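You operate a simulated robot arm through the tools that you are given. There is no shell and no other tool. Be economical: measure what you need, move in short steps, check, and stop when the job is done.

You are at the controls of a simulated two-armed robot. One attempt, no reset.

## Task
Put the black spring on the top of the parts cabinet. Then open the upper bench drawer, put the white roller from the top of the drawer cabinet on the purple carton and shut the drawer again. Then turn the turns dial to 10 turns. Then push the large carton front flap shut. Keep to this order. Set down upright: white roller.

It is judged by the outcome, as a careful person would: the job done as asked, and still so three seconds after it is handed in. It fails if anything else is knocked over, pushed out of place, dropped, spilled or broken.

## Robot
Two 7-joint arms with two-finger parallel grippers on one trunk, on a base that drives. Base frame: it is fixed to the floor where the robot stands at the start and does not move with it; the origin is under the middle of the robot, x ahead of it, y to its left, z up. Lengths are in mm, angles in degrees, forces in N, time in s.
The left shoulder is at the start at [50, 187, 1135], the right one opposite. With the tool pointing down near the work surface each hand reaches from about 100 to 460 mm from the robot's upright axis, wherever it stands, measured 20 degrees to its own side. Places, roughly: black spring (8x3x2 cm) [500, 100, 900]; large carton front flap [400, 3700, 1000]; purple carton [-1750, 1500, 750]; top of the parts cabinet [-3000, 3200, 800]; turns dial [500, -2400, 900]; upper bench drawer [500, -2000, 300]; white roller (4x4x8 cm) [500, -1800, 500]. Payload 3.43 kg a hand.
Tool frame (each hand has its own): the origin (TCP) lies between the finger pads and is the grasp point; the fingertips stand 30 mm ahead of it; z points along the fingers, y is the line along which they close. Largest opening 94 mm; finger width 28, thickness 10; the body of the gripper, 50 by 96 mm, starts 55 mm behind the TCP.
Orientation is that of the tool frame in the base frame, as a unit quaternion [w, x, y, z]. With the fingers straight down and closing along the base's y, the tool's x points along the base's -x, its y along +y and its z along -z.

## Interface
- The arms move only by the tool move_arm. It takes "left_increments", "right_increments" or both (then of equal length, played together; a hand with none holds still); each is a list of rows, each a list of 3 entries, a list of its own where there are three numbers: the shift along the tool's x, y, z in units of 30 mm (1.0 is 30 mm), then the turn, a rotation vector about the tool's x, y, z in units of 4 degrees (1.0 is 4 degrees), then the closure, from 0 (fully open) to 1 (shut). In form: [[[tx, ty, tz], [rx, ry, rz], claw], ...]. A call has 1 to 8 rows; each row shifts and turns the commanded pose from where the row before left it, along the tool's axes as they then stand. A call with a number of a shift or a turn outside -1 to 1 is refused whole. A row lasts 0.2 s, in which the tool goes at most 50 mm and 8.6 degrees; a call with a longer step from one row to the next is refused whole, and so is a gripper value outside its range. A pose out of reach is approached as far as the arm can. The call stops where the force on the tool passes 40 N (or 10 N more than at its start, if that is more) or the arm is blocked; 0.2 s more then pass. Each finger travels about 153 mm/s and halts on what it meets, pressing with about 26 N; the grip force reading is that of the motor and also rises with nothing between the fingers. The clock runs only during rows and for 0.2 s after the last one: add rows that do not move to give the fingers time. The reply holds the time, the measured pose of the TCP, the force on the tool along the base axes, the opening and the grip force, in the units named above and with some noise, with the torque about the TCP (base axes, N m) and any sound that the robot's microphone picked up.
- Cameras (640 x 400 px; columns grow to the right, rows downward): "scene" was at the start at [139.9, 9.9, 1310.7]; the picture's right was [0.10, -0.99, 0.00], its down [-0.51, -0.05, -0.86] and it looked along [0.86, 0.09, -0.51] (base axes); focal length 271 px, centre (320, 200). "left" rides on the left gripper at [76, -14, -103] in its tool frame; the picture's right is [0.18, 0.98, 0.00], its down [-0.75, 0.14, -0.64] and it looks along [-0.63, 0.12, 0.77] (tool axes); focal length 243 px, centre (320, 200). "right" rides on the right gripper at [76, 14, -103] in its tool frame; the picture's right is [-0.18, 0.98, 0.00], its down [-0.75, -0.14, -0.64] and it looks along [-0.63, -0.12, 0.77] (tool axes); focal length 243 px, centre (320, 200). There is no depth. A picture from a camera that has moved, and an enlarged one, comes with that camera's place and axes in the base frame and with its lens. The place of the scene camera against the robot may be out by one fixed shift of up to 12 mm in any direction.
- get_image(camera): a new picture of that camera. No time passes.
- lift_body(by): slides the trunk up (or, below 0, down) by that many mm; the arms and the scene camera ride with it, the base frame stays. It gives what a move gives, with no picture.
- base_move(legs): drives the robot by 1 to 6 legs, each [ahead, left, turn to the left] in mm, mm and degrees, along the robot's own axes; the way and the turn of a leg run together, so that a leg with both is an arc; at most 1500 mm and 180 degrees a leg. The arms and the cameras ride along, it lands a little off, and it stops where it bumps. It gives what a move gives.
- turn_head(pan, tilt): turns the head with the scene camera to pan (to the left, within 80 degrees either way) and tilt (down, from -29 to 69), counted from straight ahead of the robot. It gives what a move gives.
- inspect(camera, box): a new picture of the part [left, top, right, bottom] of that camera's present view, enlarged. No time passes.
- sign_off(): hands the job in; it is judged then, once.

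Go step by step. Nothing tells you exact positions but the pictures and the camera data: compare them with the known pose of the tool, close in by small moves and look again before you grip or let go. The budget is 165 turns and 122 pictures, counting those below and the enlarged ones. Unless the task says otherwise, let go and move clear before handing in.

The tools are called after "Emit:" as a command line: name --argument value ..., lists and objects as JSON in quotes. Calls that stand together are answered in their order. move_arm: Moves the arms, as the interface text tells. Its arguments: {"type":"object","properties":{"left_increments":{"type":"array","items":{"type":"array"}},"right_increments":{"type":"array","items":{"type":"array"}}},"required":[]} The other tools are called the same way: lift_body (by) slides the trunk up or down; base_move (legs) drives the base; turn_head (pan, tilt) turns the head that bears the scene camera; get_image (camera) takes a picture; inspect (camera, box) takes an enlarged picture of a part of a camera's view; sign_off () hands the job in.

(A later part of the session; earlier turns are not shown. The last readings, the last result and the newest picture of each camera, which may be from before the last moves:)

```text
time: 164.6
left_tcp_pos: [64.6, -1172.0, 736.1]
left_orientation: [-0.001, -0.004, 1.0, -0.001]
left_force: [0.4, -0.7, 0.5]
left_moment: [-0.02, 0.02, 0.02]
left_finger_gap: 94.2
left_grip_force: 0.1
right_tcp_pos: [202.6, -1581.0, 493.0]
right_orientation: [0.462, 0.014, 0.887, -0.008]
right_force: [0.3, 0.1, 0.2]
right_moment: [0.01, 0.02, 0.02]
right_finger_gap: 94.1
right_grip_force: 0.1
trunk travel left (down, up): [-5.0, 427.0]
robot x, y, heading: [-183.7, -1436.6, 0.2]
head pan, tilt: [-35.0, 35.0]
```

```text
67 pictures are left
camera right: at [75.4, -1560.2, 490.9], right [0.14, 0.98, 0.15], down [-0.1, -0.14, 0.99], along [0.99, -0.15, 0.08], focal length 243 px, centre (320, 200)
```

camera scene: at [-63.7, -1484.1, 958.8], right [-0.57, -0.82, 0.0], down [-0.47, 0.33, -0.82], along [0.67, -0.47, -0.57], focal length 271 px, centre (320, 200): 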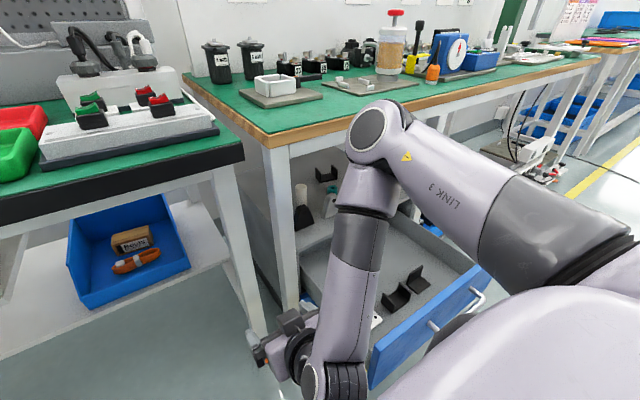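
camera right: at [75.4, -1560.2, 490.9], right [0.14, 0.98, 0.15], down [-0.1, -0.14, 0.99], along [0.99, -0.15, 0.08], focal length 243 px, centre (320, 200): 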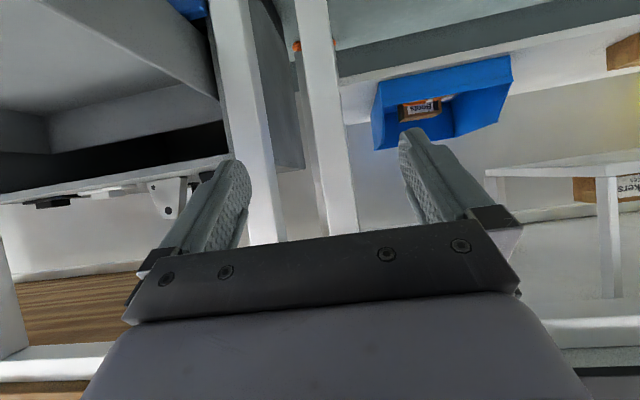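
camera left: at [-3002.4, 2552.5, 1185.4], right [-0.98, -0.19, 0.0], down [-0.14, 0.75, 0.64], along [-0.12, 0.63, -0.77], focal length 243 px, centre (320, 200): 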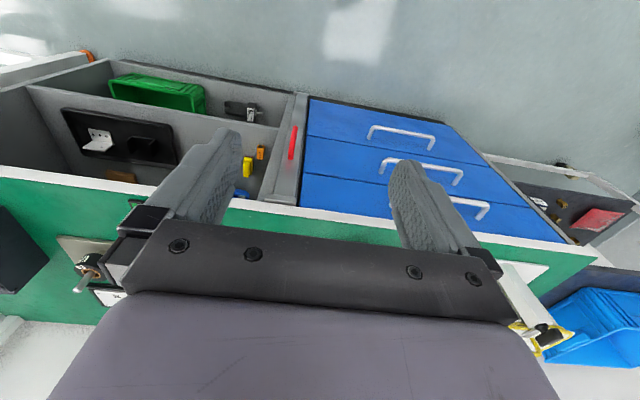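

I'll edge the base forward a little and swing the right hand across to the roller's line at a safe height, still in front of the bench.

Emit:
base_move --legs '[[40, 0, 0]]'

Emit:
move_arm --right_increments '[[[-0.23, -1, -0.16], [0, 0, 0], 0.3], [[-0.23, -1, -0.16], [0, 0, 0], 0.3], [[-0.23, -1, -0.16], [0, 0, 0], 0.3], [[-0.23, -1, -0.16], [0, 0, 0], 0.3], [[-0.23, -1, -0.16], [0, 0, 0], 0.3], [[-0.23, -1, -0.16], [0, 0, 0], 0.3], [[-0.23, -1, -0.16], [0, 0, 0], 0.3], [[-0.23, -1, -0.16], [0, 0, 0], 0.3]]'

Emit:
get_image --camera "scene"

Emit:
get_image --camera "right"

```text
time: 165.5
left_tcp_pos: [105.7, -1173.5, 736.6]
left_orientation: [0.0, -0.004, 1.0, 0.001]
left_force: [0.0, -0.1, 0.4]
left_moment: [0.02, 0.01, 0.01]
left_finger_gap: 93.9
left_grip_force: 0.0
right_tcp_pos: [242.8, -1581.0, 493.6]
right_orientation: [0.463, 0.015, 0.886, -0.009]
right_force: [0.5, -0.6, -0.8]
right_moment: [0.01, 0.03, -0.03]
right_finger_gap: 94.0
right_grip_force: 0.1
trunk travel left (down, up): [-5.0, 427.0]
robot x, y, heading: [-148.4, -1437.0, 0.1]
head pan, tilt: [-35.0, 35.0]
```

```text
time: 167.3
left_tcp_pos: [104.4, -1172.7, 735.8]
left_orientation: [0.001, -0.004, 1.0, 0.0]
left_force: [0.0, 0.1, -0.4]
left_moment: [0.01, -0.02, -0.02]
left_finger_gap: 93.8
left_grip_force: 0.1
right_tcp_pos: [268.1, -1736.1, 619.5]
right_orientation: [0.462, 0.015, 0.887, -0.009]
right_force: [-0.6, 0.2, -0.3]
right_moment: [-0.01, 0.04, -0.01]
right_finger_gap: 65.7
right_grip_force: 0.0
right hand out of reach, approached as far as the arm can: row 1, 2, 3, 4, 5, 6, 7
trunk travel left (down, up): [-5.0, 427.0]
robot x, y, heading: [-147.8, -1433.4, 0.5]
head pan, tilt: [-35.0, 35.0]
```

```text
66 pictures are left
camera scene: at [-23.9, -1483.9, 958.8], right [-0.57, -0.82, 0.0], down [-0.47, 0.33, -0.82], along [0.67, -0.47, -0.57], focal length 271 px, centre (320, 200)
```

scene: 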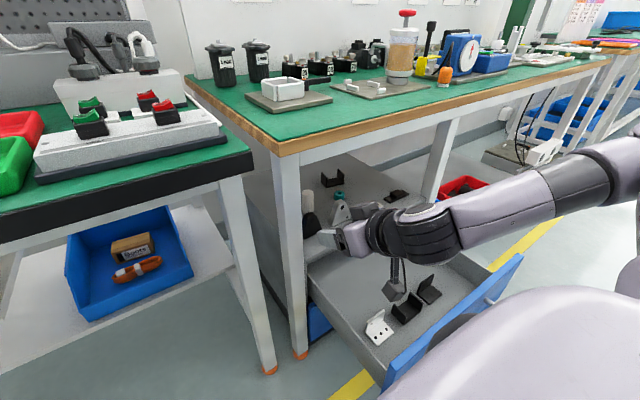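

```text
65 pictures are left
camera right: at [141.5, -1717.2, 616.9], right [0.14, 0.98, 0.15], down [-0.1, -0.14, 0.99], along [0.99, -0.15, 0.08], focal length 243 px, centre (320, 200)
```

right: 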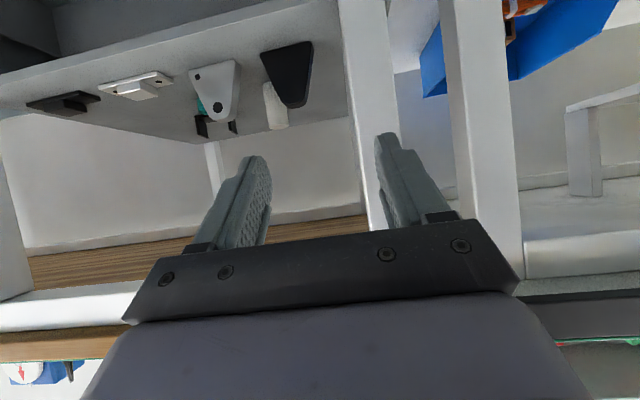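

Emit:
move_arm --right_increments '[[[0, 0, 0], [0, 0, 0], 0.3], [[0, 0, 0], [0, 0, 0], 0.3]]'

```text
time: 167.9
left_tcp_pos: [105.1, -1173.1, 735.8]
left_orientation: [0.0, -0.003, 1.0, 0.0]
left_force: [-0.4, 0.7, -0.3]
left_moment: [0.02, -0.02, 0.02]
left_finger_gap: 93.9
left_grip_force: 0.1
right_tcp_pos: [269.1, -1736.8, 619.7]
right_orientation: [0.461, 0.015, 0.887, -0.008]
right_force: [0.8, -1.0, 0.2]
right_moment: [0.01, -0.01, 0.06]
right_finger_gap: 65.9
right_grip_force: 0.1
trunk travel left (down, up): [-5.0, 427.0]
robot x, y, heading: [-146.3, -1432.0, 0.4]
head pan, tilt: [-35.0, 35.0]
```

Emit:
move_arm --right_increments '[[[0.075, -0.72, 0.76], [0, 0, 0], 0.3], [[0.075, -0.72, 0.76], [0, 0, 0], 0.3], [[0.075, -0.72, 0.76], [0, 0, 0], 0.3], [[0.075, -0.72, 0.76], [0, 0, 0], 0.3]]'

Emit:
get_image --camera "right"

Emit:
get_image --camera "scene"

```text
time: 168.9
left_tcp_pos: [102.7, -1172.4, 736.7]
left_orientation: [0.0, -0.004, 1.0, 0.0]
left_force: [-0.1, 0.3, -0.4]
left_moment: [-0.04, 0.0, -0.03]
left_finger_gap: 94.0
left_grip_force: 0.0
right_tcp_pos: [336.9, -1827.5, 561.2]
right_orientation: [0.463, 0.014, 0.886, -0.008]
right_force: [-0.9, 0.5, 0.7]
right_moment: [0.0, 0.01, 0.0]
right_finger_gap: 65.9
right_grip_force: 0.1
trunk travel left (down, up): [-5.0, 427.0]
robot x, y, heading: [-148.0, -1437.5, 0.3]
head pan, tilt: [-35.0, 35.0]
```

```text
64 pictures are left
camera right: at [209.8, -1807.6, 556.9], right [0.14, 0.98, 0.15], down [-0.1, -0.14, 0.99], along [0.99, -0.15, 0.08], focal length 243 px, centre (320, 200)
```

right: 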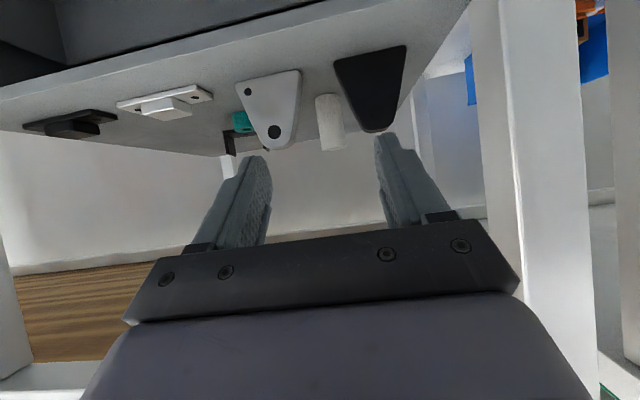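

```text
63 pictures are left
camera scene: at [-24.0, -1484.0, 958.8], right [-0.57, -0.82, 0.0], down [-0.47, 0.33, -0.82], along [0.67, -0.47, -0.57], focal length 271 px, centre (320, 200)
```

scene: 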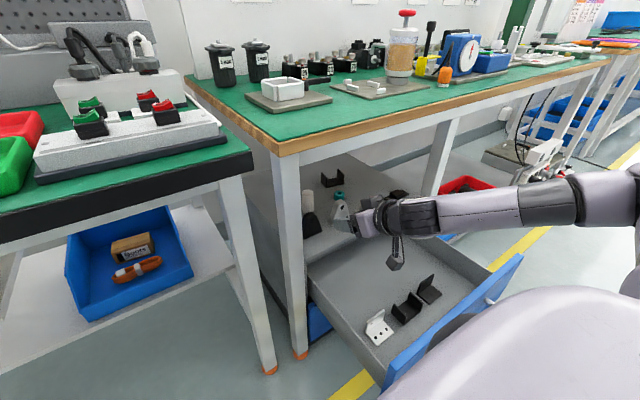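

Forearm is level, good. Roller top triangulates to [532, -1826, 520]; cone tops at x≈447, z≈518. I'll pass over the cones to TCP x≈460 at z≈558 and look.

Emit:
move_arm --right_increments '[[[-0.47, 0.01, 0.67], [0, 0, 0], 0.36], [[-0.47, 0.01, 0.67], [0, 0, 0], 0.36], [[-0.47, 0.01, 0.67], [0, 0, 0], 0.36], [[-0.47, 0.01, 0.67], [0, 0, 0], 0.36], [[-0.47, 0.01, 0.67], [0, 0, 0], 0.36]]'

Emit:
get_image --camera "right"

Emit:
get_image --camera "scene"

```text
time: 170.1
left_tcp_pos: [106.0, -1173.9, 735.3]
left_orientation: [0.0, -0.003, 1.0, 0.0]
left_force: [0.5, 0.1, -0.6]
left_moment: [0.04, 0.02, 0.02]
left_finger_gap: 94.0
left_grip_force: 0.0
right_tcp_pos: [457.6, -1830.5, 559.8]
right_orientation: [0.462, 0.015, 0.887, -0.008]
right_force: [-0.1, 0.4, 0.4]
right_moment: [0.01, 0.01, -0.02]
right_finger_gap: 60.3
right_grip_force: 0.0
trunk travel left (down, up): [-5.0, 427.0]
robot x, y, heading: [-147.7, -1434.4, 0.1]
head pan, tilt: [-35.0, 35.0]
```

```text
62 pictures are left
camera right: at [330.9, -1810.5, 557.4], right [0.14, 0.98, 0.15], down [-0.1, -0.14, 0.99], along [0.99, -0.15, 0.08], focal length 243 px, centre (320, 200)
```

right: 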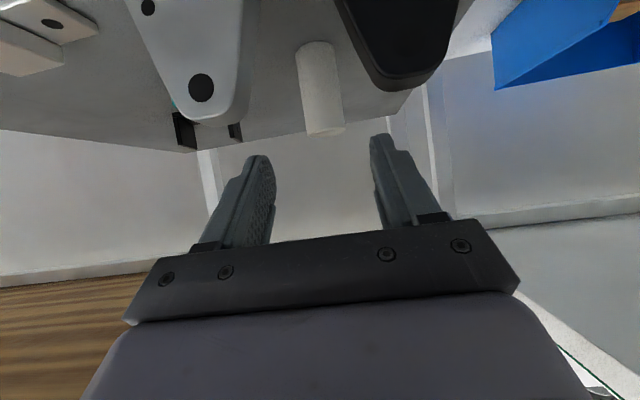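

```text
61 pictures are left
camera scene: at [-24.0, -1484.1, 958.8], right [-0.57, -0.82, 0.0], down [-0.47, 0.33, -0.82], along [0.67, -0.47, -0.57], focal length 271 px, centre (320, 200)
```

scene: 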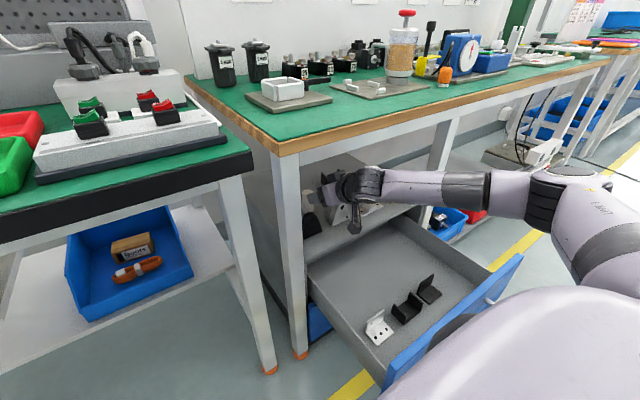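

Aligned with the roller (y≈-1828). I'll slide along the finger axis to straddle it.

Emit:
move_arm --right_increments '[[[0, 0.04, 0.6], [0, 0, 0], 0.36], [[0, 0.04, 0.6], [0, 0, 0], 0.36], [[0, 0, 0.6], [0, 0, 0], 0.36], [[0, 0, 0.6], [0, 0, 0], 0.36], [[0, 0, 0.5], [0, 0, 0], 0.36]]'

Emit:
get_image --camera "right"

```text
time: 171.3
left_tcp_pos: [105.4, -1175.0, 736.2]
left_orientation: [-0.001, -0.004, 1.0, 0.0]
left_force: [-0.3, 0.3, -0.1]
left_moment: [0.01, 0.01, -0.01]
left_finger_gap: 94.1
left_grip_force: 0.0
right_tcp_pos: [528.6, -1829.4, 511.6]
right_orientation: [0.462, 0.016, 0.887, -0.009]
right_force: [-0.6, -0.3, -0.2]
right_moment: [0.0, -0.02, 0.0]
right_finger_gap: 60.3
right_grip_force: 0.0
trunk travel left (down, up): [-5.0, 427.0]
robot x, y, heading: [-150.6, -1437.1, 0.4]
head pan, tilt: [-35.0, 35.0]
```

```text
60 pictures are left
camera right: at [402.6, -1810.2, 507.9], right [0.14, 0.98, 0.15], down [-0.1, -0.14, 0.99], along [0.99, -0.15, 0.08], focal length 243 px, centre (320, 200)
```

right: 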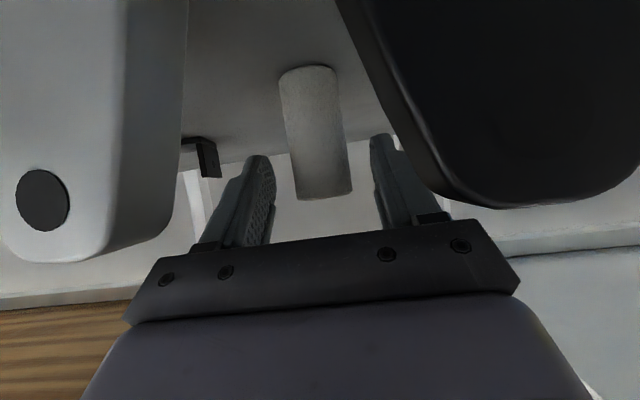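

The roller is between the pads (center ≈547). I'll advance 6 mm and close.

Emit:
move_arm --right_increments '[[[-0.1, 0, 0.17], [0, 0, 0], 0.36], [[0, 0, 0], [0, 0, 0], 0.6], [[0, 0, 0], [0, 0, 0], 0.8], [[0, 0, 0], [0, 0, 0], 0.8]]'

Emit:
get_image --camera "right"

```text
time: 172.3
left_tcp_pos: [104.9, -1173.0, 735.3]
left_orientation: [0.0, -0.003, 1.0, 0.0]
left_force: [-0.6, 0.1, 0.0]
left_moment: [0.02, 0.02, -0.02]
left_finger_gap: 93.9
left_grip_force: 0.0
right_tcp_pos: [535.3, -1830.1, 511.7]
right_orientation: [0.464, 0.015, 0.886, -0.008]
right_force: [1.2, -2.1, 4.5]
right_moment: [-0.12, -0.18, -0.06]
right_finger_gap: 32.7
right_grip_force: 26.6
trunk travel left (down, up): [-5.0, 427.0]
robot x, y, heading: [-146.6, -1440.3, 0.1]
head pan, tilt: [-35.0, 35.0]
```

```text
59 pictures are left
camera right: at [408.2, -1810.4, 508.8], right [0.14, 0.98, 0.15], down [-0.1, -0.14, 0.99], along [0.99, -0.15, 0.08], focal length 243 px, centre (320, 200)
```

right: 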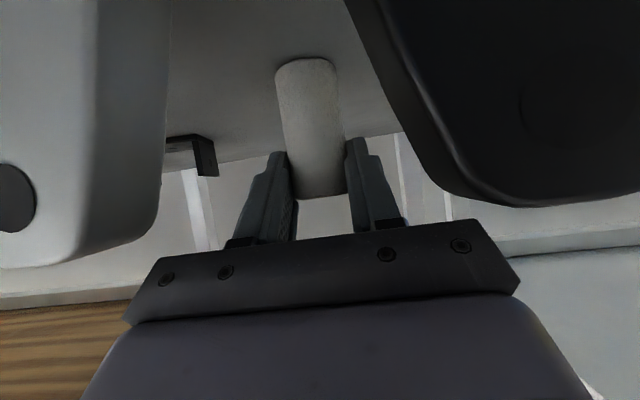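

Gripped (33 mm). I'll lift 22 mm first, then withdraw up along the finger axis, passing between and over the cones.

Emit:
move_arm --right_increments '[[[-0.3, 0, -0.2], [0, 0, 0], 0.8], [[-0.3, 0, -0.22], [0, 0, 0], 0.8]]'

Emit:
get_image --camera "right"

```text
time: 172.9
left_tcp_pos: [104.8, -1174.0, 736.1]
left_orientation: [-0.001, -0.003, 1.0, 0.0]
left_force: [-0.1, 0.3, -0.1]
left_moment: [-0.02, -0.02, -0.02]
left_finger_gap: 94.0
left_grip_force: 0.0
right_tcp_pos: [534.9, -1829.4, 532.6]
right_orientation: [0.463, 0.014, 0.886, -0.008]
right_force: [0.2, 0.3, -0.8]
right_moment: [-0.01, 0.02, 0.0]
right_finger_gap: 32.2
right_grip_force: 26.3
trunk travel left (down, up): [-5.0, 427.0]
robot x, y, heading: [-143.8, -1435.0, 0.1]
head pan, tilt: [-35.0, 35.0]
```

```text
58 pictures are left
camera right: at [407.5, -1810.6, 529.7], right [0.14, 0.98, 0.15], down [-0.1, -0.14, 0.99], along [0.99, -0.15, 0.08], focal length 243 px, centre (320, 200)
```

right: 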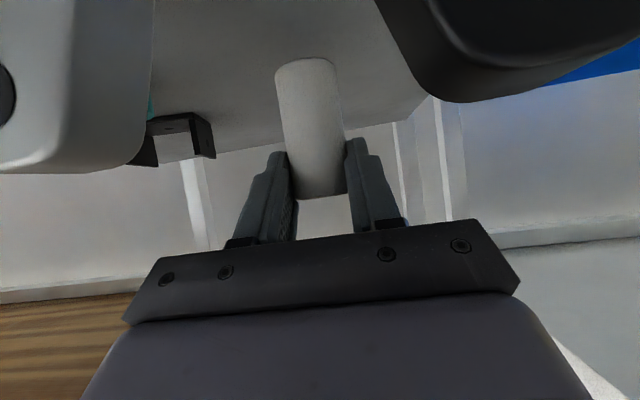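

Roller lifted cleanly. I'll withdraw.

Emit:
move_arm --right_increments '[[[0, 0, -0.7], [0, 0, 0], 0.8], [[0, 0, -0.7], [0, 0, 0], 0.8], [[0, 0, -0.8], [0, 0, 0], 0.8], [[0, 0, -0.8], [0, 0, 0], 0.8], [[0.4, 0, -0.6], [0, 0, 0], 0.8], [[0.5, 0, -0.7], [0, 0, 0], 0.8], [[0.5, 0, -0.7], [0, 0, 0], 0.8], [[0.5, 0, -0.7], [0, 0, 0], 0.8]]'

Emit:
get_image --camera "right"

Emit:
get_image --camera "scene"

```text
time: 174.7
left_tcp_pos: [106.1, -1172.7, 736.4]
left_orientation: [0.001, -0.004, 1.0, -0.001]
left_force: [-0.7, 0.2, -0.6]
left_moment: [-0.03, 0.0, -0.02]
left_finger_gap: 94.3
left_grip_force: 0.1
right_tcp_pos: [360.4, -1823.5, 584.8]
right_orientation: [0.462, 0.014, 0.887, -0.007]
right_force: [0.0, -0.8, -0.8]
right_moment: [-0.02, 0.05, -0.01]
right_finger_gap: 32.7
right_grip_force: 26.0
trunk travel left (down, up): [-5.0, 427.0]
robot x, y, heading: [-145.9, -1432.6, 0.3]
head pan, tilt: [-35.0, 35.0]
```

```text
57 pictures are left
camera right: at [234.7, -1804.0, 582.3], right [0.14, 0.98, 0.15], down [-0.1, -0.14, 0.99], along [0.99, -0.15, 0.08], focal length 243 px, centre (320, 200)
```

right: 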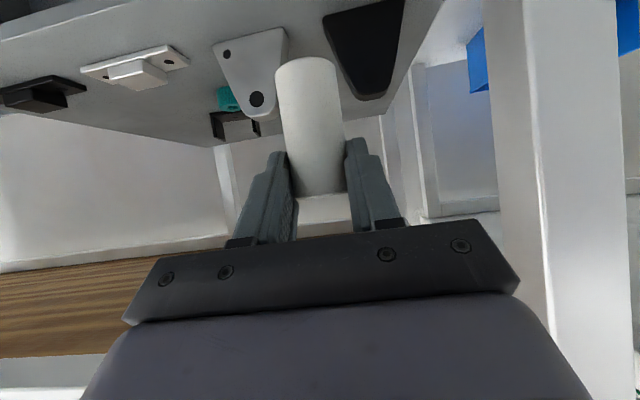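

```text
56 pictures are left
camera scene: at [-23.8, -1484.1, 958.8], right [-0.57, -0.82, 0.0], down [-0.47, 0.33, -0.82], along [0.67, -0.47, -0.57], focal length 271 px, centre (320, 200)
```

scene: 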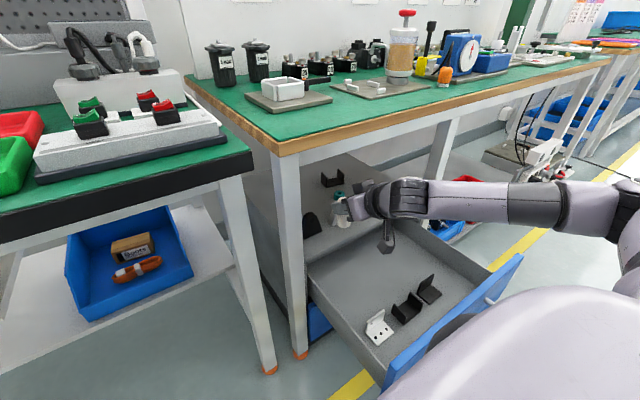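

Roller is in hand and the cones still stand. I'll back out, raise the trunk, bring the hand in and drive to the purple carton.

Emit:
base_move --legs '[[-650, 0, 0]]'

Emit:
lift_body --by 345

Emit:
move_arm --right_increments '[[[0, 0.9, 0], [0, 0, 0], 0.8], [[0, 0.9, 0], [0, 0, 0], 0.8], [[0, 0.9, 0], [0, 0, 0], 0.8], [[0, 0.9, 0], [0, 0, 0], 0.8], [[0, 0.9, 0], [0, 0, 0], 0.8], [[0, 0.9, 0], [0, 0, 0], 0.8], [[0, 0.9, 0], [0, 0, 0], 0.8], [[0, 0.9, 0], [0, 0, 0], 0.8]]'

Emit:
base_move --legs '[[0, 0, 90], [1400, 0, 0], [1300, 0, 0]]'

Emit:
turn_head --pan 65 --tilt 25

Emit:
get_image --camera "scene"

```text
time: 178.3
left_tcp_pos: [-553.1, -1177.5, 736.6]
left_orientation: [0.0, -0.008, 1.0, 0.001]
left_force: [0.7, 0.4, 0.2]
left_moment: [0.0, -0.01, 0.0]
left_finger_gap: 94.1
left_grip_force: 0.0
right_tcp_pos: [-289.4, -1825.9, 584.1]
right_orientation: [0.462, 0.012, 0.887, -0.007]
right_force: [1.1, 0.6, -0.3]
right_moment: [-0.01, 0.03, -0.01]
right_finger_gap: 32.8
right_grip_force: 26.1
trunk travel left (down, up): [-5.0, 427.0]
robot x, y, heading: [-803.0, -1438.9, 0.7]
head pan, tilt: [-35.0, 35.0]
```

```text
time: 181.7
left_tcp_pos: [-551.9, -1176.6, 1080.6]
left_orientation: [-0.001, -0.007, 1.0, -0.001]
left_force: [0.6, -0.2, -0.2]
left_moment: [-0.01, 0.0, 0.02]
left_finger_gap: 94.0
left_grip_force: 0.0
right_tcp_pos: [-290.0, -1827.2, 929.8]
right_orientation: [0.462, 0.011, 0.887, -0.006]
right_force: [-0.3, 0.0, -0.7]
right_moment: [-0.01, 0.02, -0.01]
right_finger_gap: 32.7
right_grip_force: 25.6
trunk travel left (down, up): [-350.0, 82.0]
robot x, y, heading: [-800.6, -1438.0, 0.9]
head pan, tilt: [-35.0, 35.0]
```

```text
time: 183.5
left_tcp_pos: [-552.1, -1176.3, 1081.0]
left_orientation: [-0.001, -0.008, 1.0, -0.001]
left_force: [0.8, 0.9, 0.1]
left_moment: [-0.02, -0.01, -0.02]
left_finger_gap: 94.1
left_grip_force: 0.0
right_tcp_pos: [-286.0, -1611.1, 930.5]
right_orientation: [0.462, 0.012, 0.887, -0.007]
right_force: [1.0, -1.6, -1.4]
right_moment: [-0.01, 0.0, -0.01]
right_finger_gap: 32.8
right_grip_force: 26.4
trunk travel left (down, up): [-350.0, 82.0]
robot x, y, heading: [-802.9, -1441.2, 0.5]
head pan, tilt: [-35.0, 35.0]
```

```text
time: 200.3
left_tcp_pos: [-996.8, 1496.0, 1081.2]
left_orientation: [0.0, -0.697, 0.717, 0.001]
left_force: [1.2, -0.2, 0.2]
left_moment: [0.0, 0.0, 0.0]
left_finger_gap: 94.0
left_grip_force: 0.0
right_tcp_pos: [-550.4, 1742.2, 928.6]
right_orientation: [0.339, -0.604, 0.649, 0.315]
right_force: [-0.3, 0.0, 0.0]
right_moment: [-0.02, 0.0, -0.02]
right_finger_gap: 32.6
right_grip_force: 25.9
trunk travel left (down, up): [-350.0, 82.0]
robot x, y, heading: [-743.1, 1235.9, 88.0]
head pan, tilt: [-35.0, 35.0]
```

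```text
time: 202.0
left_tcp_pos: [-996.7, 1496.2, 1081.8]
left_orientation: [0.0, -0.696, 0.718, -0.001]
left_force: [-0.4, 0.1, -0.3]
left_moment: [-0.01, -0.03, 0.01]
left_finger_gap: 94.3
left_grip_force: 0.0
right_tcp_pos: [-549.9, 1742.3, 929.9]
right_orientation: [0.339, -0.604, 0.649, 0.315]
right_force: [0.2, -0.3, -1.1]
right_moment: [-0.03, 0.01, 0.0]
right_finger_gap: 32.9
right_grip_force: 25.7
trunk travel left (down, up): [-350.0, 82.0]
robot x, y, heading: [-744.0, 1234.5, 88.0]
head pan, tilt: [65.0, 25.0]
```

```text
55 pictures are left
camera scene: at [-833.4, 1335.6, 1319.6], right [0.45, 0.89, 0.0], down [0.38, -0.19, -0.91], along [-0.81, 0.41, -0.42], focal length 271 px, centre (320, 200)
```

scene: 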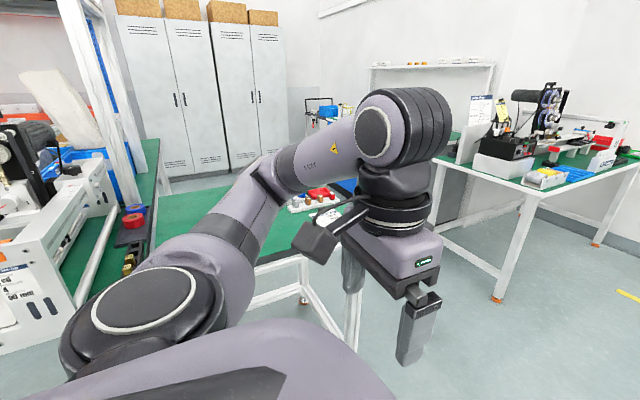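

Emit:
base_move --legs '[[0, 0, 92]]'

Emit:
turn_head --pan -8 --tilt 32

Emit:
get_image --camera "scene"

Emit:
get_image --camera "right"

```text
time: 206.3
left_tcp_pos: [-999.1, 974.7, 1080.9]
left_orientation: [-0.001, 1.0, -0.001, 0.0]
left_force: [-0.1, 0.5, -0.1]
left_moment: [-0.04, -0.01, 0.01]
left_finger_gap: 93.9
left_grip_force: 0.1
right_tcp_pos: [-1258.1, 1413.5, 928.8]
right_orientation: [-0.011, 0.886, -0.019, -0.462]
right_force: [-0.2, 0.7, -0.3]
right_moment: [0.02, 0.0, -0.03]
right_finger_gap: 32.9
right_grip_force: 25.7
trunk travel left (down, up): [-350.0, 82.0]
robot x, y, heading: [-745.0, 1235.3, 180.1]
head pan, tilt: [65.0, 25.0]
```

```text
time: 207.8
left_tcp_pos: [-999.0, 974.3, 1080.9]
left_orientation: [0.0, 1.0, 0.0, -0.001]
left_force: [-0.4, -0.1, 0.1]
left_moment: [0.03, 0.0, 0.01]
left_finger_gap: 94.2
left_grip_force: 0.0
right_tcp_pos: [-1258.2, 1413.4, 928.8]
right_orientation: [-0.01, 0.887, -0.018, -0.462]
right_force: [0.5, 0.2, -0.7]
right_moment: [-0.02, -0.01, -0.02]
right_finger_gap: 32.9
right_grip_force: 26.1
trunk travel left (down, up): [-350.0, 82.0]
robot x, y, heading: [-746.8, 1231.4, 179.5]
head pan, tilt: [-8.0, 32.0]
```

```text
54 pictures are left
camera scene: at [-900.4, 1248.4, 1308.5], right [0.14, 0.99, 0.0], down [0.52, -0.08, -0.85], along [-0.84, 0.12, -0.53], focal length 271 px, centre (320, 200)
```

scene: 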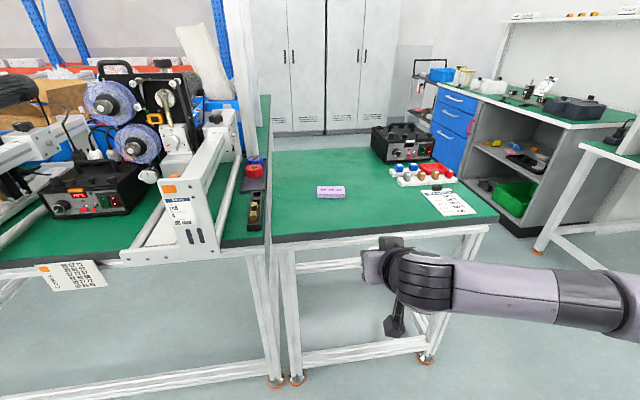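

```text
53 pictures are left
camera right: at [-1130.5, 1395.6, 926.7], right [-0.15, -0.98, 0.15], down [0.1, 0.14, 0.99], along [-0.98, 0.16, 0.08], focal length 243 px, centre (320, 200)
```

right: 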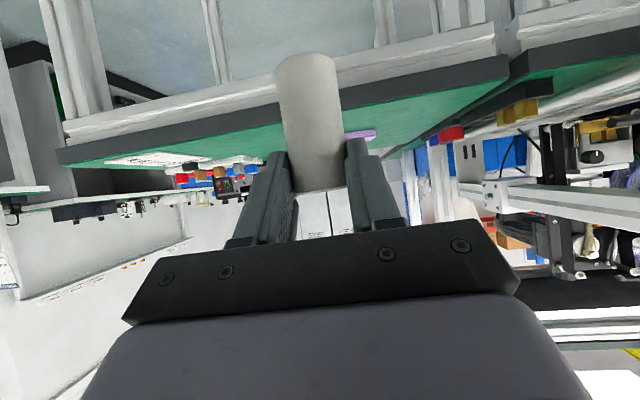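

The purple carton sits on the bench at about [-1728, 1400], top near z≈825. I'll drive forward 300 mm and look again.

Emit:
base_move --legs '[[300, 0, 0]]'

Emit:
turn_head --pan -10 --tilt 38

Emit:
get_image --camera "scene"

Emit:
get_image --camera "right"

```text
time: 209.8
left_tcp_pos: [-1294.4, 973.5, 1082.0]
left_orientation: [-0.001, 1.0, 0.002, 0.0]
left_force: [-1.0, -0.1, 0.0]
left_moment: [0.0, 0.0, -0.01]
left_finger_gap: 94.0
left_grip_force: 0.1
right_tcp_pos: [-1557.7, 1411.8, 929.7]
right_orientation: [-0.009, 0.887, -0.016, -0.462]
right_force: [0.1, -0.7, -1.0]
right_moment: [0.03, -0.01, 0.03]
right_finger_gap: 32.7
right_grip_force: 26.4
trunk travel left (down, up): [-350.0, 82.0]
robot x, y, heading: [-1041.9, 1237.6, -180.0]
head pan, tilt: [-8.0, 32.0]
```

```text
time: 210.5
left_tcp_pos: [-1294.6, 973.1, 1082.0]
left_orientation: [0.0, 1.0, 0.001, -0.001]
left_force: [-0.5, -0.4, 0.2]
left_moment: [0.01, 0.01, -0.01]
left_finger_gap: 93.8
left_grip_force: 0.0
right_tcp_pos: [-1556.3, 1410.5, 928.4]
right_orientation: [-0.01, 0.887, -0.017, -0.462]
right_force: [0.1, -0.3, -0.3]
right_moment: [0.02, -0.01, 0.01]
right_finger_gap: 32.8
right_grip_force: 26.0
trunk travel left (down, up): [-350.0, 82.0]
robot x, y, heading: [-1043.7, 1231.8, -179.7]
head pan, tilt: [-10.0, 38.0]
```

```text
52 pictures are left
camera scene: at [-1194.5, 1250.4, 1299.3], right [0.17, 0.99, 0.0], down [0.61, -0.11, -0.79], along [-0.78, 0.14, -0.62], focal length 271 px, centre (320, 200)
```

scene: 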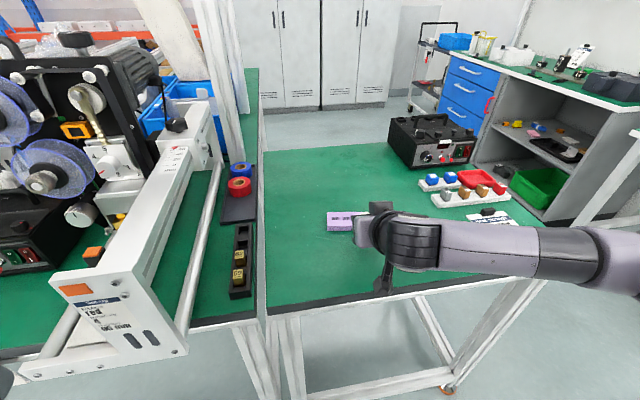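

```text
51 pictures are left
camera right: at [-1429.2, 1393.4, 926.6], right [-0.14, -0.98, 0.15], down [0.1, 0.14, 0.99], along [-0.98, 0.15, 0.08], focal length 243 px, centre (320, 200)
```

right: 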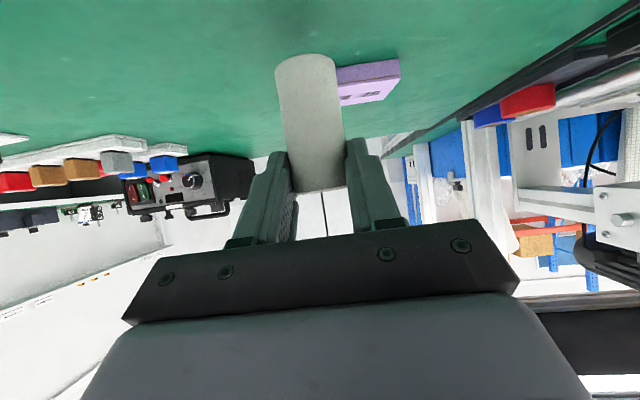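

Emit:
inspect --camera "right" --box '[240, 20, 440, 145]'

Emit:
inspect --camera "scene" --box '[280, 170, 420, 310]'

```text
3.20 times, centred on (340, 82) of right
camera zoom: at [-1429.2, 1393.4, 926.6], right [-0.14, -0.98, 0.15], down [0.1, 0.14, 0.99], along [-0.98, 0.15, 0.08], focal length 776 px, centre (256, 576)
```

zoom: 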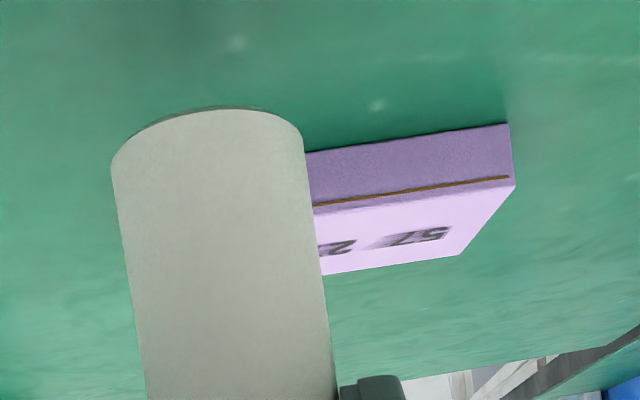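

```text
2.86 times, centred on (350, 240) of scene
camera zoom: at [-1194.5, 1250.4, 1299.3], right [0.17, 0.99, 0.0], down [0.61, -0.11, -0.79], along [-0.78, 0.14, -0.62], focal length 775 px, centre (234, 86)
```

zoom: 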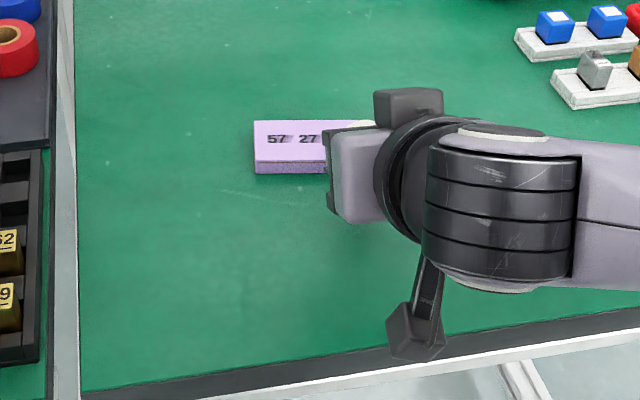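

The carton: front x≈-1631, back ≈-1677, y 1348–1439, top z≈858. The roller's centre is ~9 mm ahead of the TCP and its base ~64 mm below. I'll raise, move over its centre and check.

Emit:
move_arm --right_increments '[[[-0.82, 0, -0.57], [0, 0, 0], 0.8], [[-0.43, 0.15, 0.61], [0, 0, 0], 0.8], [[-0.43, 0.15, 0.61], [0, 0, 0], 0.8], [[-0.43, 0.15, 0.61], [0, 0, 0], 0.8], [[-0.43, 0.13, 0.61], [0, 0, 0], 0.8]]'

Emit:
inspect --camera "right" --box '[220, 0, 420, 125]'

Emit:
inspect --camera "scene" --box '[280, 130, 420, 270]'

```text
time: 211.7
left_tcp_pos: [-1294.8, 973.0, 1081.6]
left_orientation: [-0.001, 1.0, 0.003, -0.001]
left_force: [-0.2, -0.1, -0.8]
left_moment: [-0.01, 0.0, 0.02]
left_finger_gap: 93.7
left_grip_force: 0.1
right_tcp_pos: [-1646.5, 1397.4, 959.7]
right_orientation: [-0.009, 0.887, -0.016, -0.462]
right_force: [0.3, -0.7, -0.4]
right_moment: [0.0, -0.05, 0.0]
right_finger_gap: 32.9
right_grip_force: 25.9
trunk travel left (down, up): [-350.0, 82.0]
robot x, y, heading: [-1038.2, 1234.4, -179.8]
head pan, tilt: [-10.0, 38.0]
```

```text
3.20 times, centred on (320, 62) of right
camera zoom: at [-1518.8, 1380.6, 956.2], right [-0.14, -0.98, 0.15], down [0.1, 0.14, 0.99], along [-0.98, 0.15, 0.08], focal length 776 px, centre (320, 640)
```

zoom: 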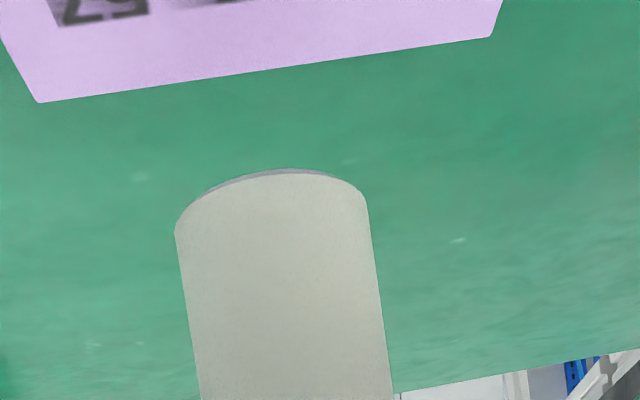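

```text
2.86 times, centred on (350, 200) of scene
camera zoom: at [-1194.6, 1250.2, 1299.2], right [0.17, 0.99, 0.0], down [0.61, -0.11, -0.79], along [-0.78, 0.14, -0.62], focal length 775 px, centre (234, 200)
```

zoom: 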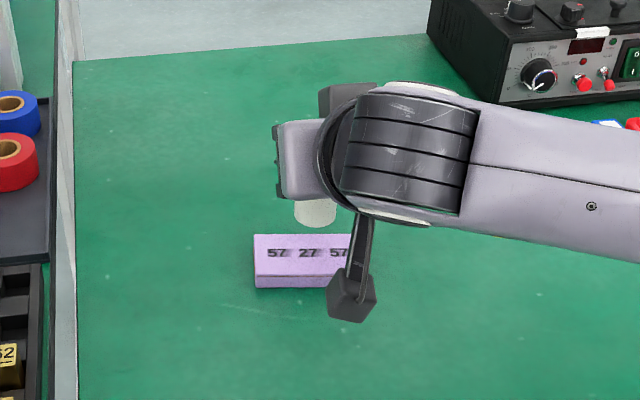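

Carton centre ≈[-1651, 1394]; the roller is at [-1655, 1398], 35 mm above. I'll correct and lower 30 mm.

Emit:
move_arm --right_increments '[[[0.086, 0.13, -0.12], [0, 0, 0], 0.8], [[0.41, 0, 0.29], [0, 0, 0], 0.8], [[0.35, 0, 0.24], [0, 0, 0], 0.8]]'

Emit:
inspect --camera "right" --box '[200, 0, 440, 150]'

```text
time: 212.5
left_tcp_pos: [-1294.4, 973.9, 1080.7]
left_orientation: [0.0, 1.0, 0.003, 0.0]
left_force: [0.1, 0.1, -0.4]
left_moment: [-0.02, -0.02, -0.04]
left_finger_gap: 94.3
left_grip_force: 0.1
right_tcp_pos: [-1641.4, 1393.4, 930.8]
right_orientation: [-0.01, 0.886, -0.017, -0.463]
right_force: [-1.0, 0.0, -0.6]
right_moment: [0.02, 0.0, 0.0]
right_finger_gap: 32.7
right_grip_force: 25.8
trunk travel left (down, up): [-350.0, 82.0]
robot x, y, heading: [-1044.0, 1233.2, -179.8]
head pan, tilt: [-10.0, 38.0]
```

```text
2.67 times, centred on (320, 75) of right
camera zoom: at [-1514.9, 1376.2, 929.1], right [-0.14, -0.98, 0.15], down [0.1, 0.14, 0.99], along [-0.98, 0.16, 0.08], focal length 647 px, centre (320, 533)
```

zoom: 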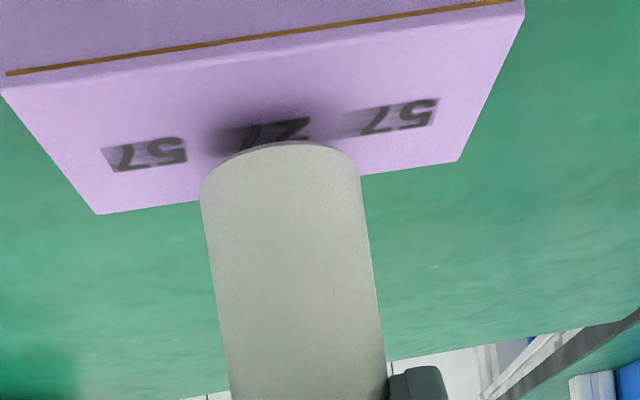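

The roller is about 9 mm too far back on the carton. I'll shift it toward me and recheck while lowering a bit.

Emit:
move_arm --right_increments '[[[0.172, -0.05, -0.246], [0, 0, 0], 0.8], [[0.08, 0, 0.057], [0, 0, 0], 0.8]]'

Emit:
inspect --camera "right" --box '[200, 0, 440, 150]'

```text
time: 213.1
left_tcp_pos: [-1294.8, 973.6, 1081.4]
left_orientation: [-0.001, 1.0, 0.001, -0.001]
left_force: [-0.9, -0.7, 0.2]
left_moment: [0.02, 0.0, -0.01]
left_finger_gap: 94.2
left_grip_force: 0.1
right_tcp_pos: [-1634.6, 1395.3, 929.3]
right_orientation: [-0.009, 0.886, -0.016, -0.463]
right_force: [0.4, 0.0, -1.5]
right_moment: [0.01, -0.03, -0.01]
right_finger_gap: 32.8
right_grip_force: 25.7
trunk travel left (down, up): [-350.0, 82.0]
robot x, y, heading: [-1043.8, 1233.3, -180.0]
head pan, tilt: [-10.0, 38.0]
```

```text
2.67 times, centred on (320, 75) of right
camera zoom: at [-1506.0, 1377.3, 925.8], right [-0.14, -0.98, 0.15], down [0.1, 0.14, 0.99], along [-0.98, 0.15, 0.08], focal length 647 px, centre (320, 533)
```

zoom: 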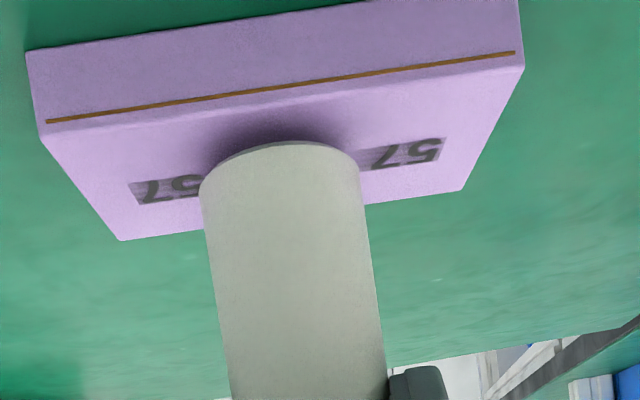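

Now centred. I'll lower gently to contact.

Emit:
move_arm --right_increments '[[[0.055, 0.02, 0.038], [0, 0, 0], 0.8], [[0.04, 0, 0.028], [0, 0, 0], 0.8]]'

Emit:
inspect --camera "right" --box '[200, 0, 440, 150]'

```text
time: 213.7
left_tcp_pos: [-1295.7, 973.4, 1081.3]
left_orientation: [0.0, 1.0, 0.002, 0.0]
left_force: [-0.4, -0.3, -1.2]
left_moment: [-0.02, 0.01, 0.01]
left_finger_gap: 93.8
left_grip_force: 0.1
right_tcp_pos: [-1633.3, 1394.6, 925.2]
right_orientation: [-0.01, 0.886, -0.017, -0.463]
right_force: [0.7, -0.2, -0.1]
right_moment: [0.01, -0.03, -0.03]
right_finger_gap: 33.0
right_grip_force: 25.9
trunk travel left (down, up): [-350.0, 82.0]
robot x, y, heading: [-1043.5, 1237.8, -179.8]
head pan, tilt: [-10.0, 38.0]
```

```text
2.67 times, centred on (320, 75) of right
camera zoom: at [-1506.1, 1376.4, 922.3], right [-0.14, -0.98, 0.15], down [0.1, 0.14, 0.99], along [-0.98, 0.16, 0.08], focal length 647 px, centre (320, 533)
```

zoom: 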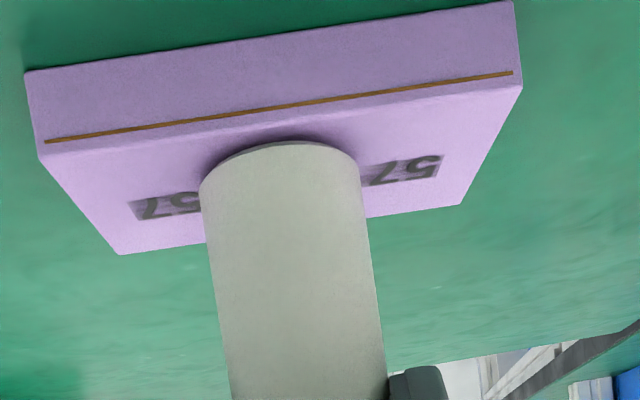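

Emit:
move_arm --right_increments '[[[0.04, 0, 0.028], [0, 0, 0], 0.8], [[0.03, 0, 0.02], [0, 0, 0], 0.8]]'

```text
time: 214.3
left_tcp_pos: [-1295.3, 973.8, 1080.8]
left_orientation: [0.0, 1.0, 0.002, 0.0]
left_force: [0.5, 0.6, 0.4]
left_moment: [0.01, -0.03, 0.0]
left_finger_gap: 94.0
left_grip_force: 0.0
right_tcp_pos: [-1634.0, 1393.9, 923.6]
right_orientation: [-0.009, 0.886, -0.017, -0.464]
right_force: [-0.6, -0.2, 1.2]
right_moment: [-0.01, 0.04, -0.03]
right_finger_gap: 33.0
right_grip_force: 25.7
trunk travel left (down, up): [-350.0, 82.0]
robot x, y, heading: [-1038.3, 1235.2, -179.7]
head pan, tilt: [-10.0, 38.0]
```

Emit:
move_arm --right_increments '[[[0.03, 0, 0.02], [0, 0, 0], 0.8], [[0.02, 0, 0.014], [0, 0, 0], 0.8]]'

Emit:
inspect --camera "right" --box '[200, 0, 440, 150]'

```text
time: 214.9
left_tcp_pos: [-1293.6, 973.9, 1080.8]
left_orientation: [-0.001, 1.0, 0.002, -0.001]
left_force: [0.3, -0.2, -0.3]
left_moment: [-0.01, -0.01, -0.04]
left_finger_gap: 94.0
left_grip_force: 0.0
right_tcp_pos: [-1632.9, 1393.4, 924.0]
right_orientation: [-0.008, 0.886, -0.016, -0.464]
right_force: [1.5, -0.7, 6.8]
right_moment: [0.05, 0.04, -0.01]
right_finger_gap: 32.6
right_grip_force: 26.5
trunk travel left (down, up): [-350.0, 82.0]
robot x, y, heading: [-1043.9, 1232.5, -180.2]
head pan, tilt: [-10.0, 38.0]
```

```text
2.67 times, centred on (320, 75) of right
camera zoom: at [-1505.8, 1375.8, 920.1], right [-0.14, -0.98, 0.15], down [0.1, 0.14, 0.98], along [-0.98, 0.15, 0.08], focal length 647 px, centre (320, 533)
```

zoom: 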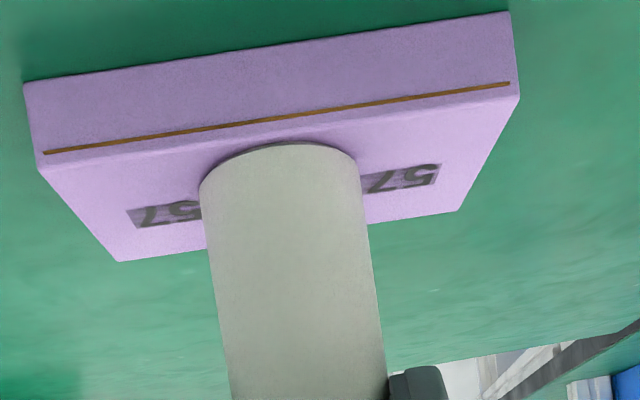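

Contact made (≈7 N), the base fully on the carton. I'll release and withdraw straight back along the fingers.

Emit:
move_arm --right_increments '[[[0, 0, 0], [0, 0, 0], 0.6], [[0, 0, 0], [0, 0, 0], 0.4], [[0, 0, 0], [0, 0, 0], 0.4], [[0, 0, -0.5], [0, 0, 0], 0.4], [[0, 0, -0.8], [0, 0, 0], 0.4], [[0, 0, -1], [0, 0, 0], 0.4], [[0, 0, -1], [0, 0, 0], 0.4], [[0, 0, -1], [0, 0, 0], 0.4]]'

Emit:
get_image --camera "right"

```text
time: 216.7
left_tcp_pos: [-1295.1, 973.7, 1081.4]
left_orientation: [-0.001, 1.0, 0.002, -0.001]
left_force: [0.2, -0.2, 0.7]
left_moment: [0.01, 0.0, -0.02]
left_finger_gap: 94.1
left_grip_force: 0.0
right_tcp_pos: [-1526.5, 1390.8, 994.4]
right_orientation: [-0.008, 0.887, -0.016, -0.462]
right_force: [0.0, 0.6, 0.4]
right_moment: [0.04, -0.01, -0.02]
right_finger_gap: 56.3
right_grip_force: 0.0
trunk travel left (down, up): [-350.0, 82.0]
robot x, y, heading: [-1042.0, 1233.4, -179.7]
head pan, tilt: [-10.0, 38.0]
```

```text
42 pictures are left
camera right: at [-1399.5, 1372.4, 992.4], right [-0.14, -0.98, 0.15], down [0.1, 0.14, 0.99], along [-0.98, 0.15, 0.08], focal length 243 px, centre (320, 200)
```

right: 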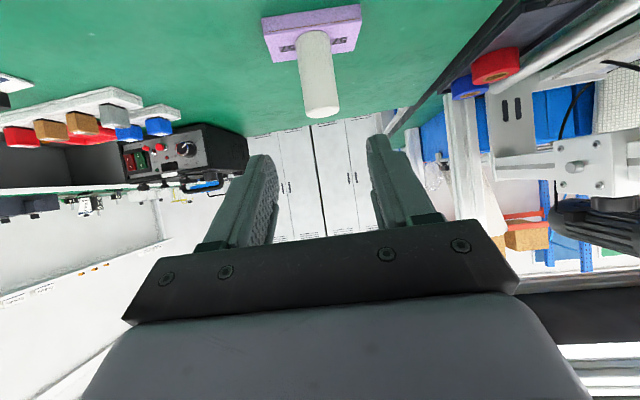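

The roller stands upright on the purple carton. Now back to the drawer to shut it.

Emit:
base_move --legs '[[-300, 0, 0], [0, 0, 90], [1500, 0, 0], [1520, 0, 0], [0, 0, 90]]'

Emit:
lift_body --by -345

Emit:
turn_head --pan -10 --tilt 35

Emit:
get_image --camera "scene"

```text
refused: 1520 is not a number from -1500 to 1500
```

```text
time: 218.3
left_tcp_pos: [-1294.2, 973.4, 942.7]
left_orientation: [-0.001, 1.0, 0.002, 0.0]
left_force: [-0.3, 0.1, 0.0]
left_moment: [0.01, -0.03, -0.02]
left_finger_gap: 94.0
left_grip_force: 0.1
right_tcp_pos: [-1528.5, 1389.3, 867.7]
right_orientation: [-0.006, 0.879, -0.017, -0.476]
right_force: [7.4, 0.0, 8.7]
right_moment: [0.31, -0.04, -0.25]
right_finger_gap: 56.8
right_grip_force: 0.0
trunk travel left (down, up): [-212.0, 219.0]
robot x, y, heading: [-1045.0, 1236.5, -180.0]
head pan, tilt: [-10.0, 38.0]
stopped: the force on the tool passed its limit at 49 N (the readings are from after the stop); the commanded pose is now the measured one
```

```text
time: 218.9
left_tcp_pos: [-1294.6, 973.5, 944.2]
left_orientation: [-0.001, 1.0, 0.002, -0.001]
left_force: [0.1, -0.3, 0.2]
left_moment: [-0.04, 0.02, 0.02]
left_finger_gap: 94.1
left_grip_force: 0.1
right_tcp_pos: [-1527.5, 1388.6, 868.2]
right_orientation: [-0.006, 0.879, -0.016, -0.476]
right_force: [8.2, 0.6, 12.9]
right_moment: [0.41, -0.02, -0.12]
right_finger_gap: 57.1
right_grip_force: 0.0
trunk travel left (down, up): [-212.0, 219.0]
robot x, y, heading: [-1043.0, 1233.5, -179.9]
head pan, tilt: [-10.0, 35.0]
```

```text
41 pictures are left
camera scene: at [-1194.5, 1250.5, 1166.3], right [0.17, 0.99, 0.0], down [0.56, -0.1, -0.82], along [-0.81, 0.14, -0.57], focal length 271 px, centre (320, 200)
```

scene: 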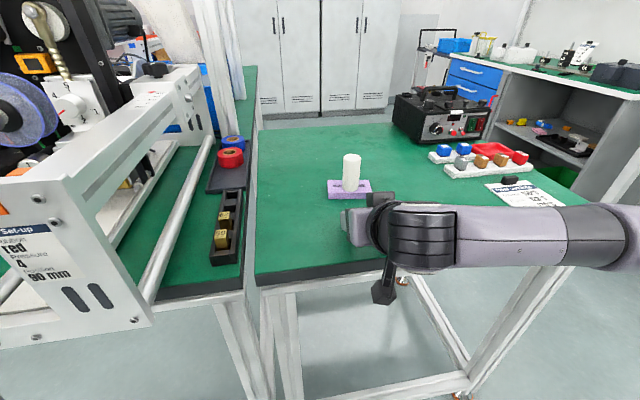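

The drive was refused over a leg length, so the trunk lowered here and the hand touched the bench top. It stopped, and nothing moved; the roller still stands. I'll raise again first.

Emit:
lift_body --by 130

```text
time: 220.5
left_tcp_pos: [-1296.2, 974.0, 1073.8]
left_orientation: [0.0, 1.0, 0.002, 0.0]
left_force: [-1.5, 0.2, 0.6]
left_moment: [0.01, -0.02, -0.01]
left_finger_gap: 93.9
left_grip_force: 0.0
right_tcp_pos: [-1528.5, 1389.5, 997.2]
right_orientation: [-0.007, 0.881, -0.017, -0.474]
right_force: [0.3, 0.3, -0.8]
right_moment: [-0.01, 0.01, 0.0]
right_finger_gap: 56.7
right_grip_force: 0.0
trunk travel left (down, up): [-342.0, 89.0]
robot x, y, heading: [-1044.0, 1234.9, -179.9]
head pan, tilt: [-10.0, 35.0]
```

Emit:
base_move --legs '[[-300, 0, 0], [0, 0, 90], [1500, 0, 0], [1490, 0, 0], [0, 0, 90]]'

Emit:
turn_head --pan -10 --tilt 35

Emit:
get_image --camera "scene"

```text
time: 244.1
left_tcp_pos: [-431.2, -1479.3, 1073.4]
left_orientation: [0.001, -0.001, 1.0, -0.001]
left_force: [0.1, -0.1, -0.5]
left_moment: [-0.03, 0.01, 0.0]
left_finger_gap: 93.9
left_grip_force: 0.0
right_tcp_pos: [-196.4, -1896.0, 994.9]
right_orientation: [0.473, 0.019, 0.881, -0.008]
right_force: [0.0, 0.2, -0.4]
right_moment: [0.01, 0.02, -0.01]
right_finger_gap: 56.4
right_grip_force: 0.1
trunk travel left (down, up): [-342.0, 89.0]
robot x, y, heading: [-680.9, -1740.6, 0.2]
head pan, tilt: [-10.0, 35.0]
```

```text
time: 244.7
left_tcp_pos: [-429.8, -1478.4, 1073.6]
left_orientation: [0.001, -0.001, 1.0, -0.001]
left_force: [-0.7, -0.2, -0.5]
left_moment: [-0.03, 0.0, 0.0]
left_finger_gap: 93.8
left_grip_force: 0.0
right_tcp_pos: [-197.5, -1896.1, 995.5]
right_orientation: [0.473, 0.018, 0.881, -0.007]
right_force: [0.1, 0.4, -0.6]
right_moment: [-0.01, 0.01, 0.01]
right_finger_gap: 56.4
right_grip_force: 0.0
trunk travel left (down, up): [-342.0, 89.0]
robot x, y, heading: [-685.9, -1742.8, -0.0]
head pan, tilt: [-10.0, 35.0]
```

```text
40 pictures are left
camera scene: at [-546.2, -1754.6, 1295.9], right [-0.17, -0.98, 0.0], down [-0.56, 0.1, -0.82], along [0.81, -0.14, -0.57], focal length 271 px, centre (320, 200)
```

scene: 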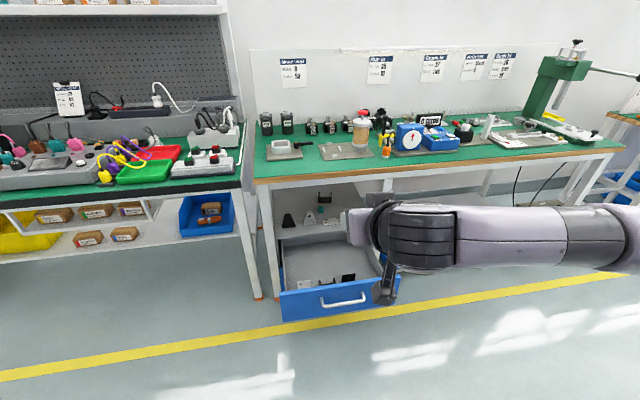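

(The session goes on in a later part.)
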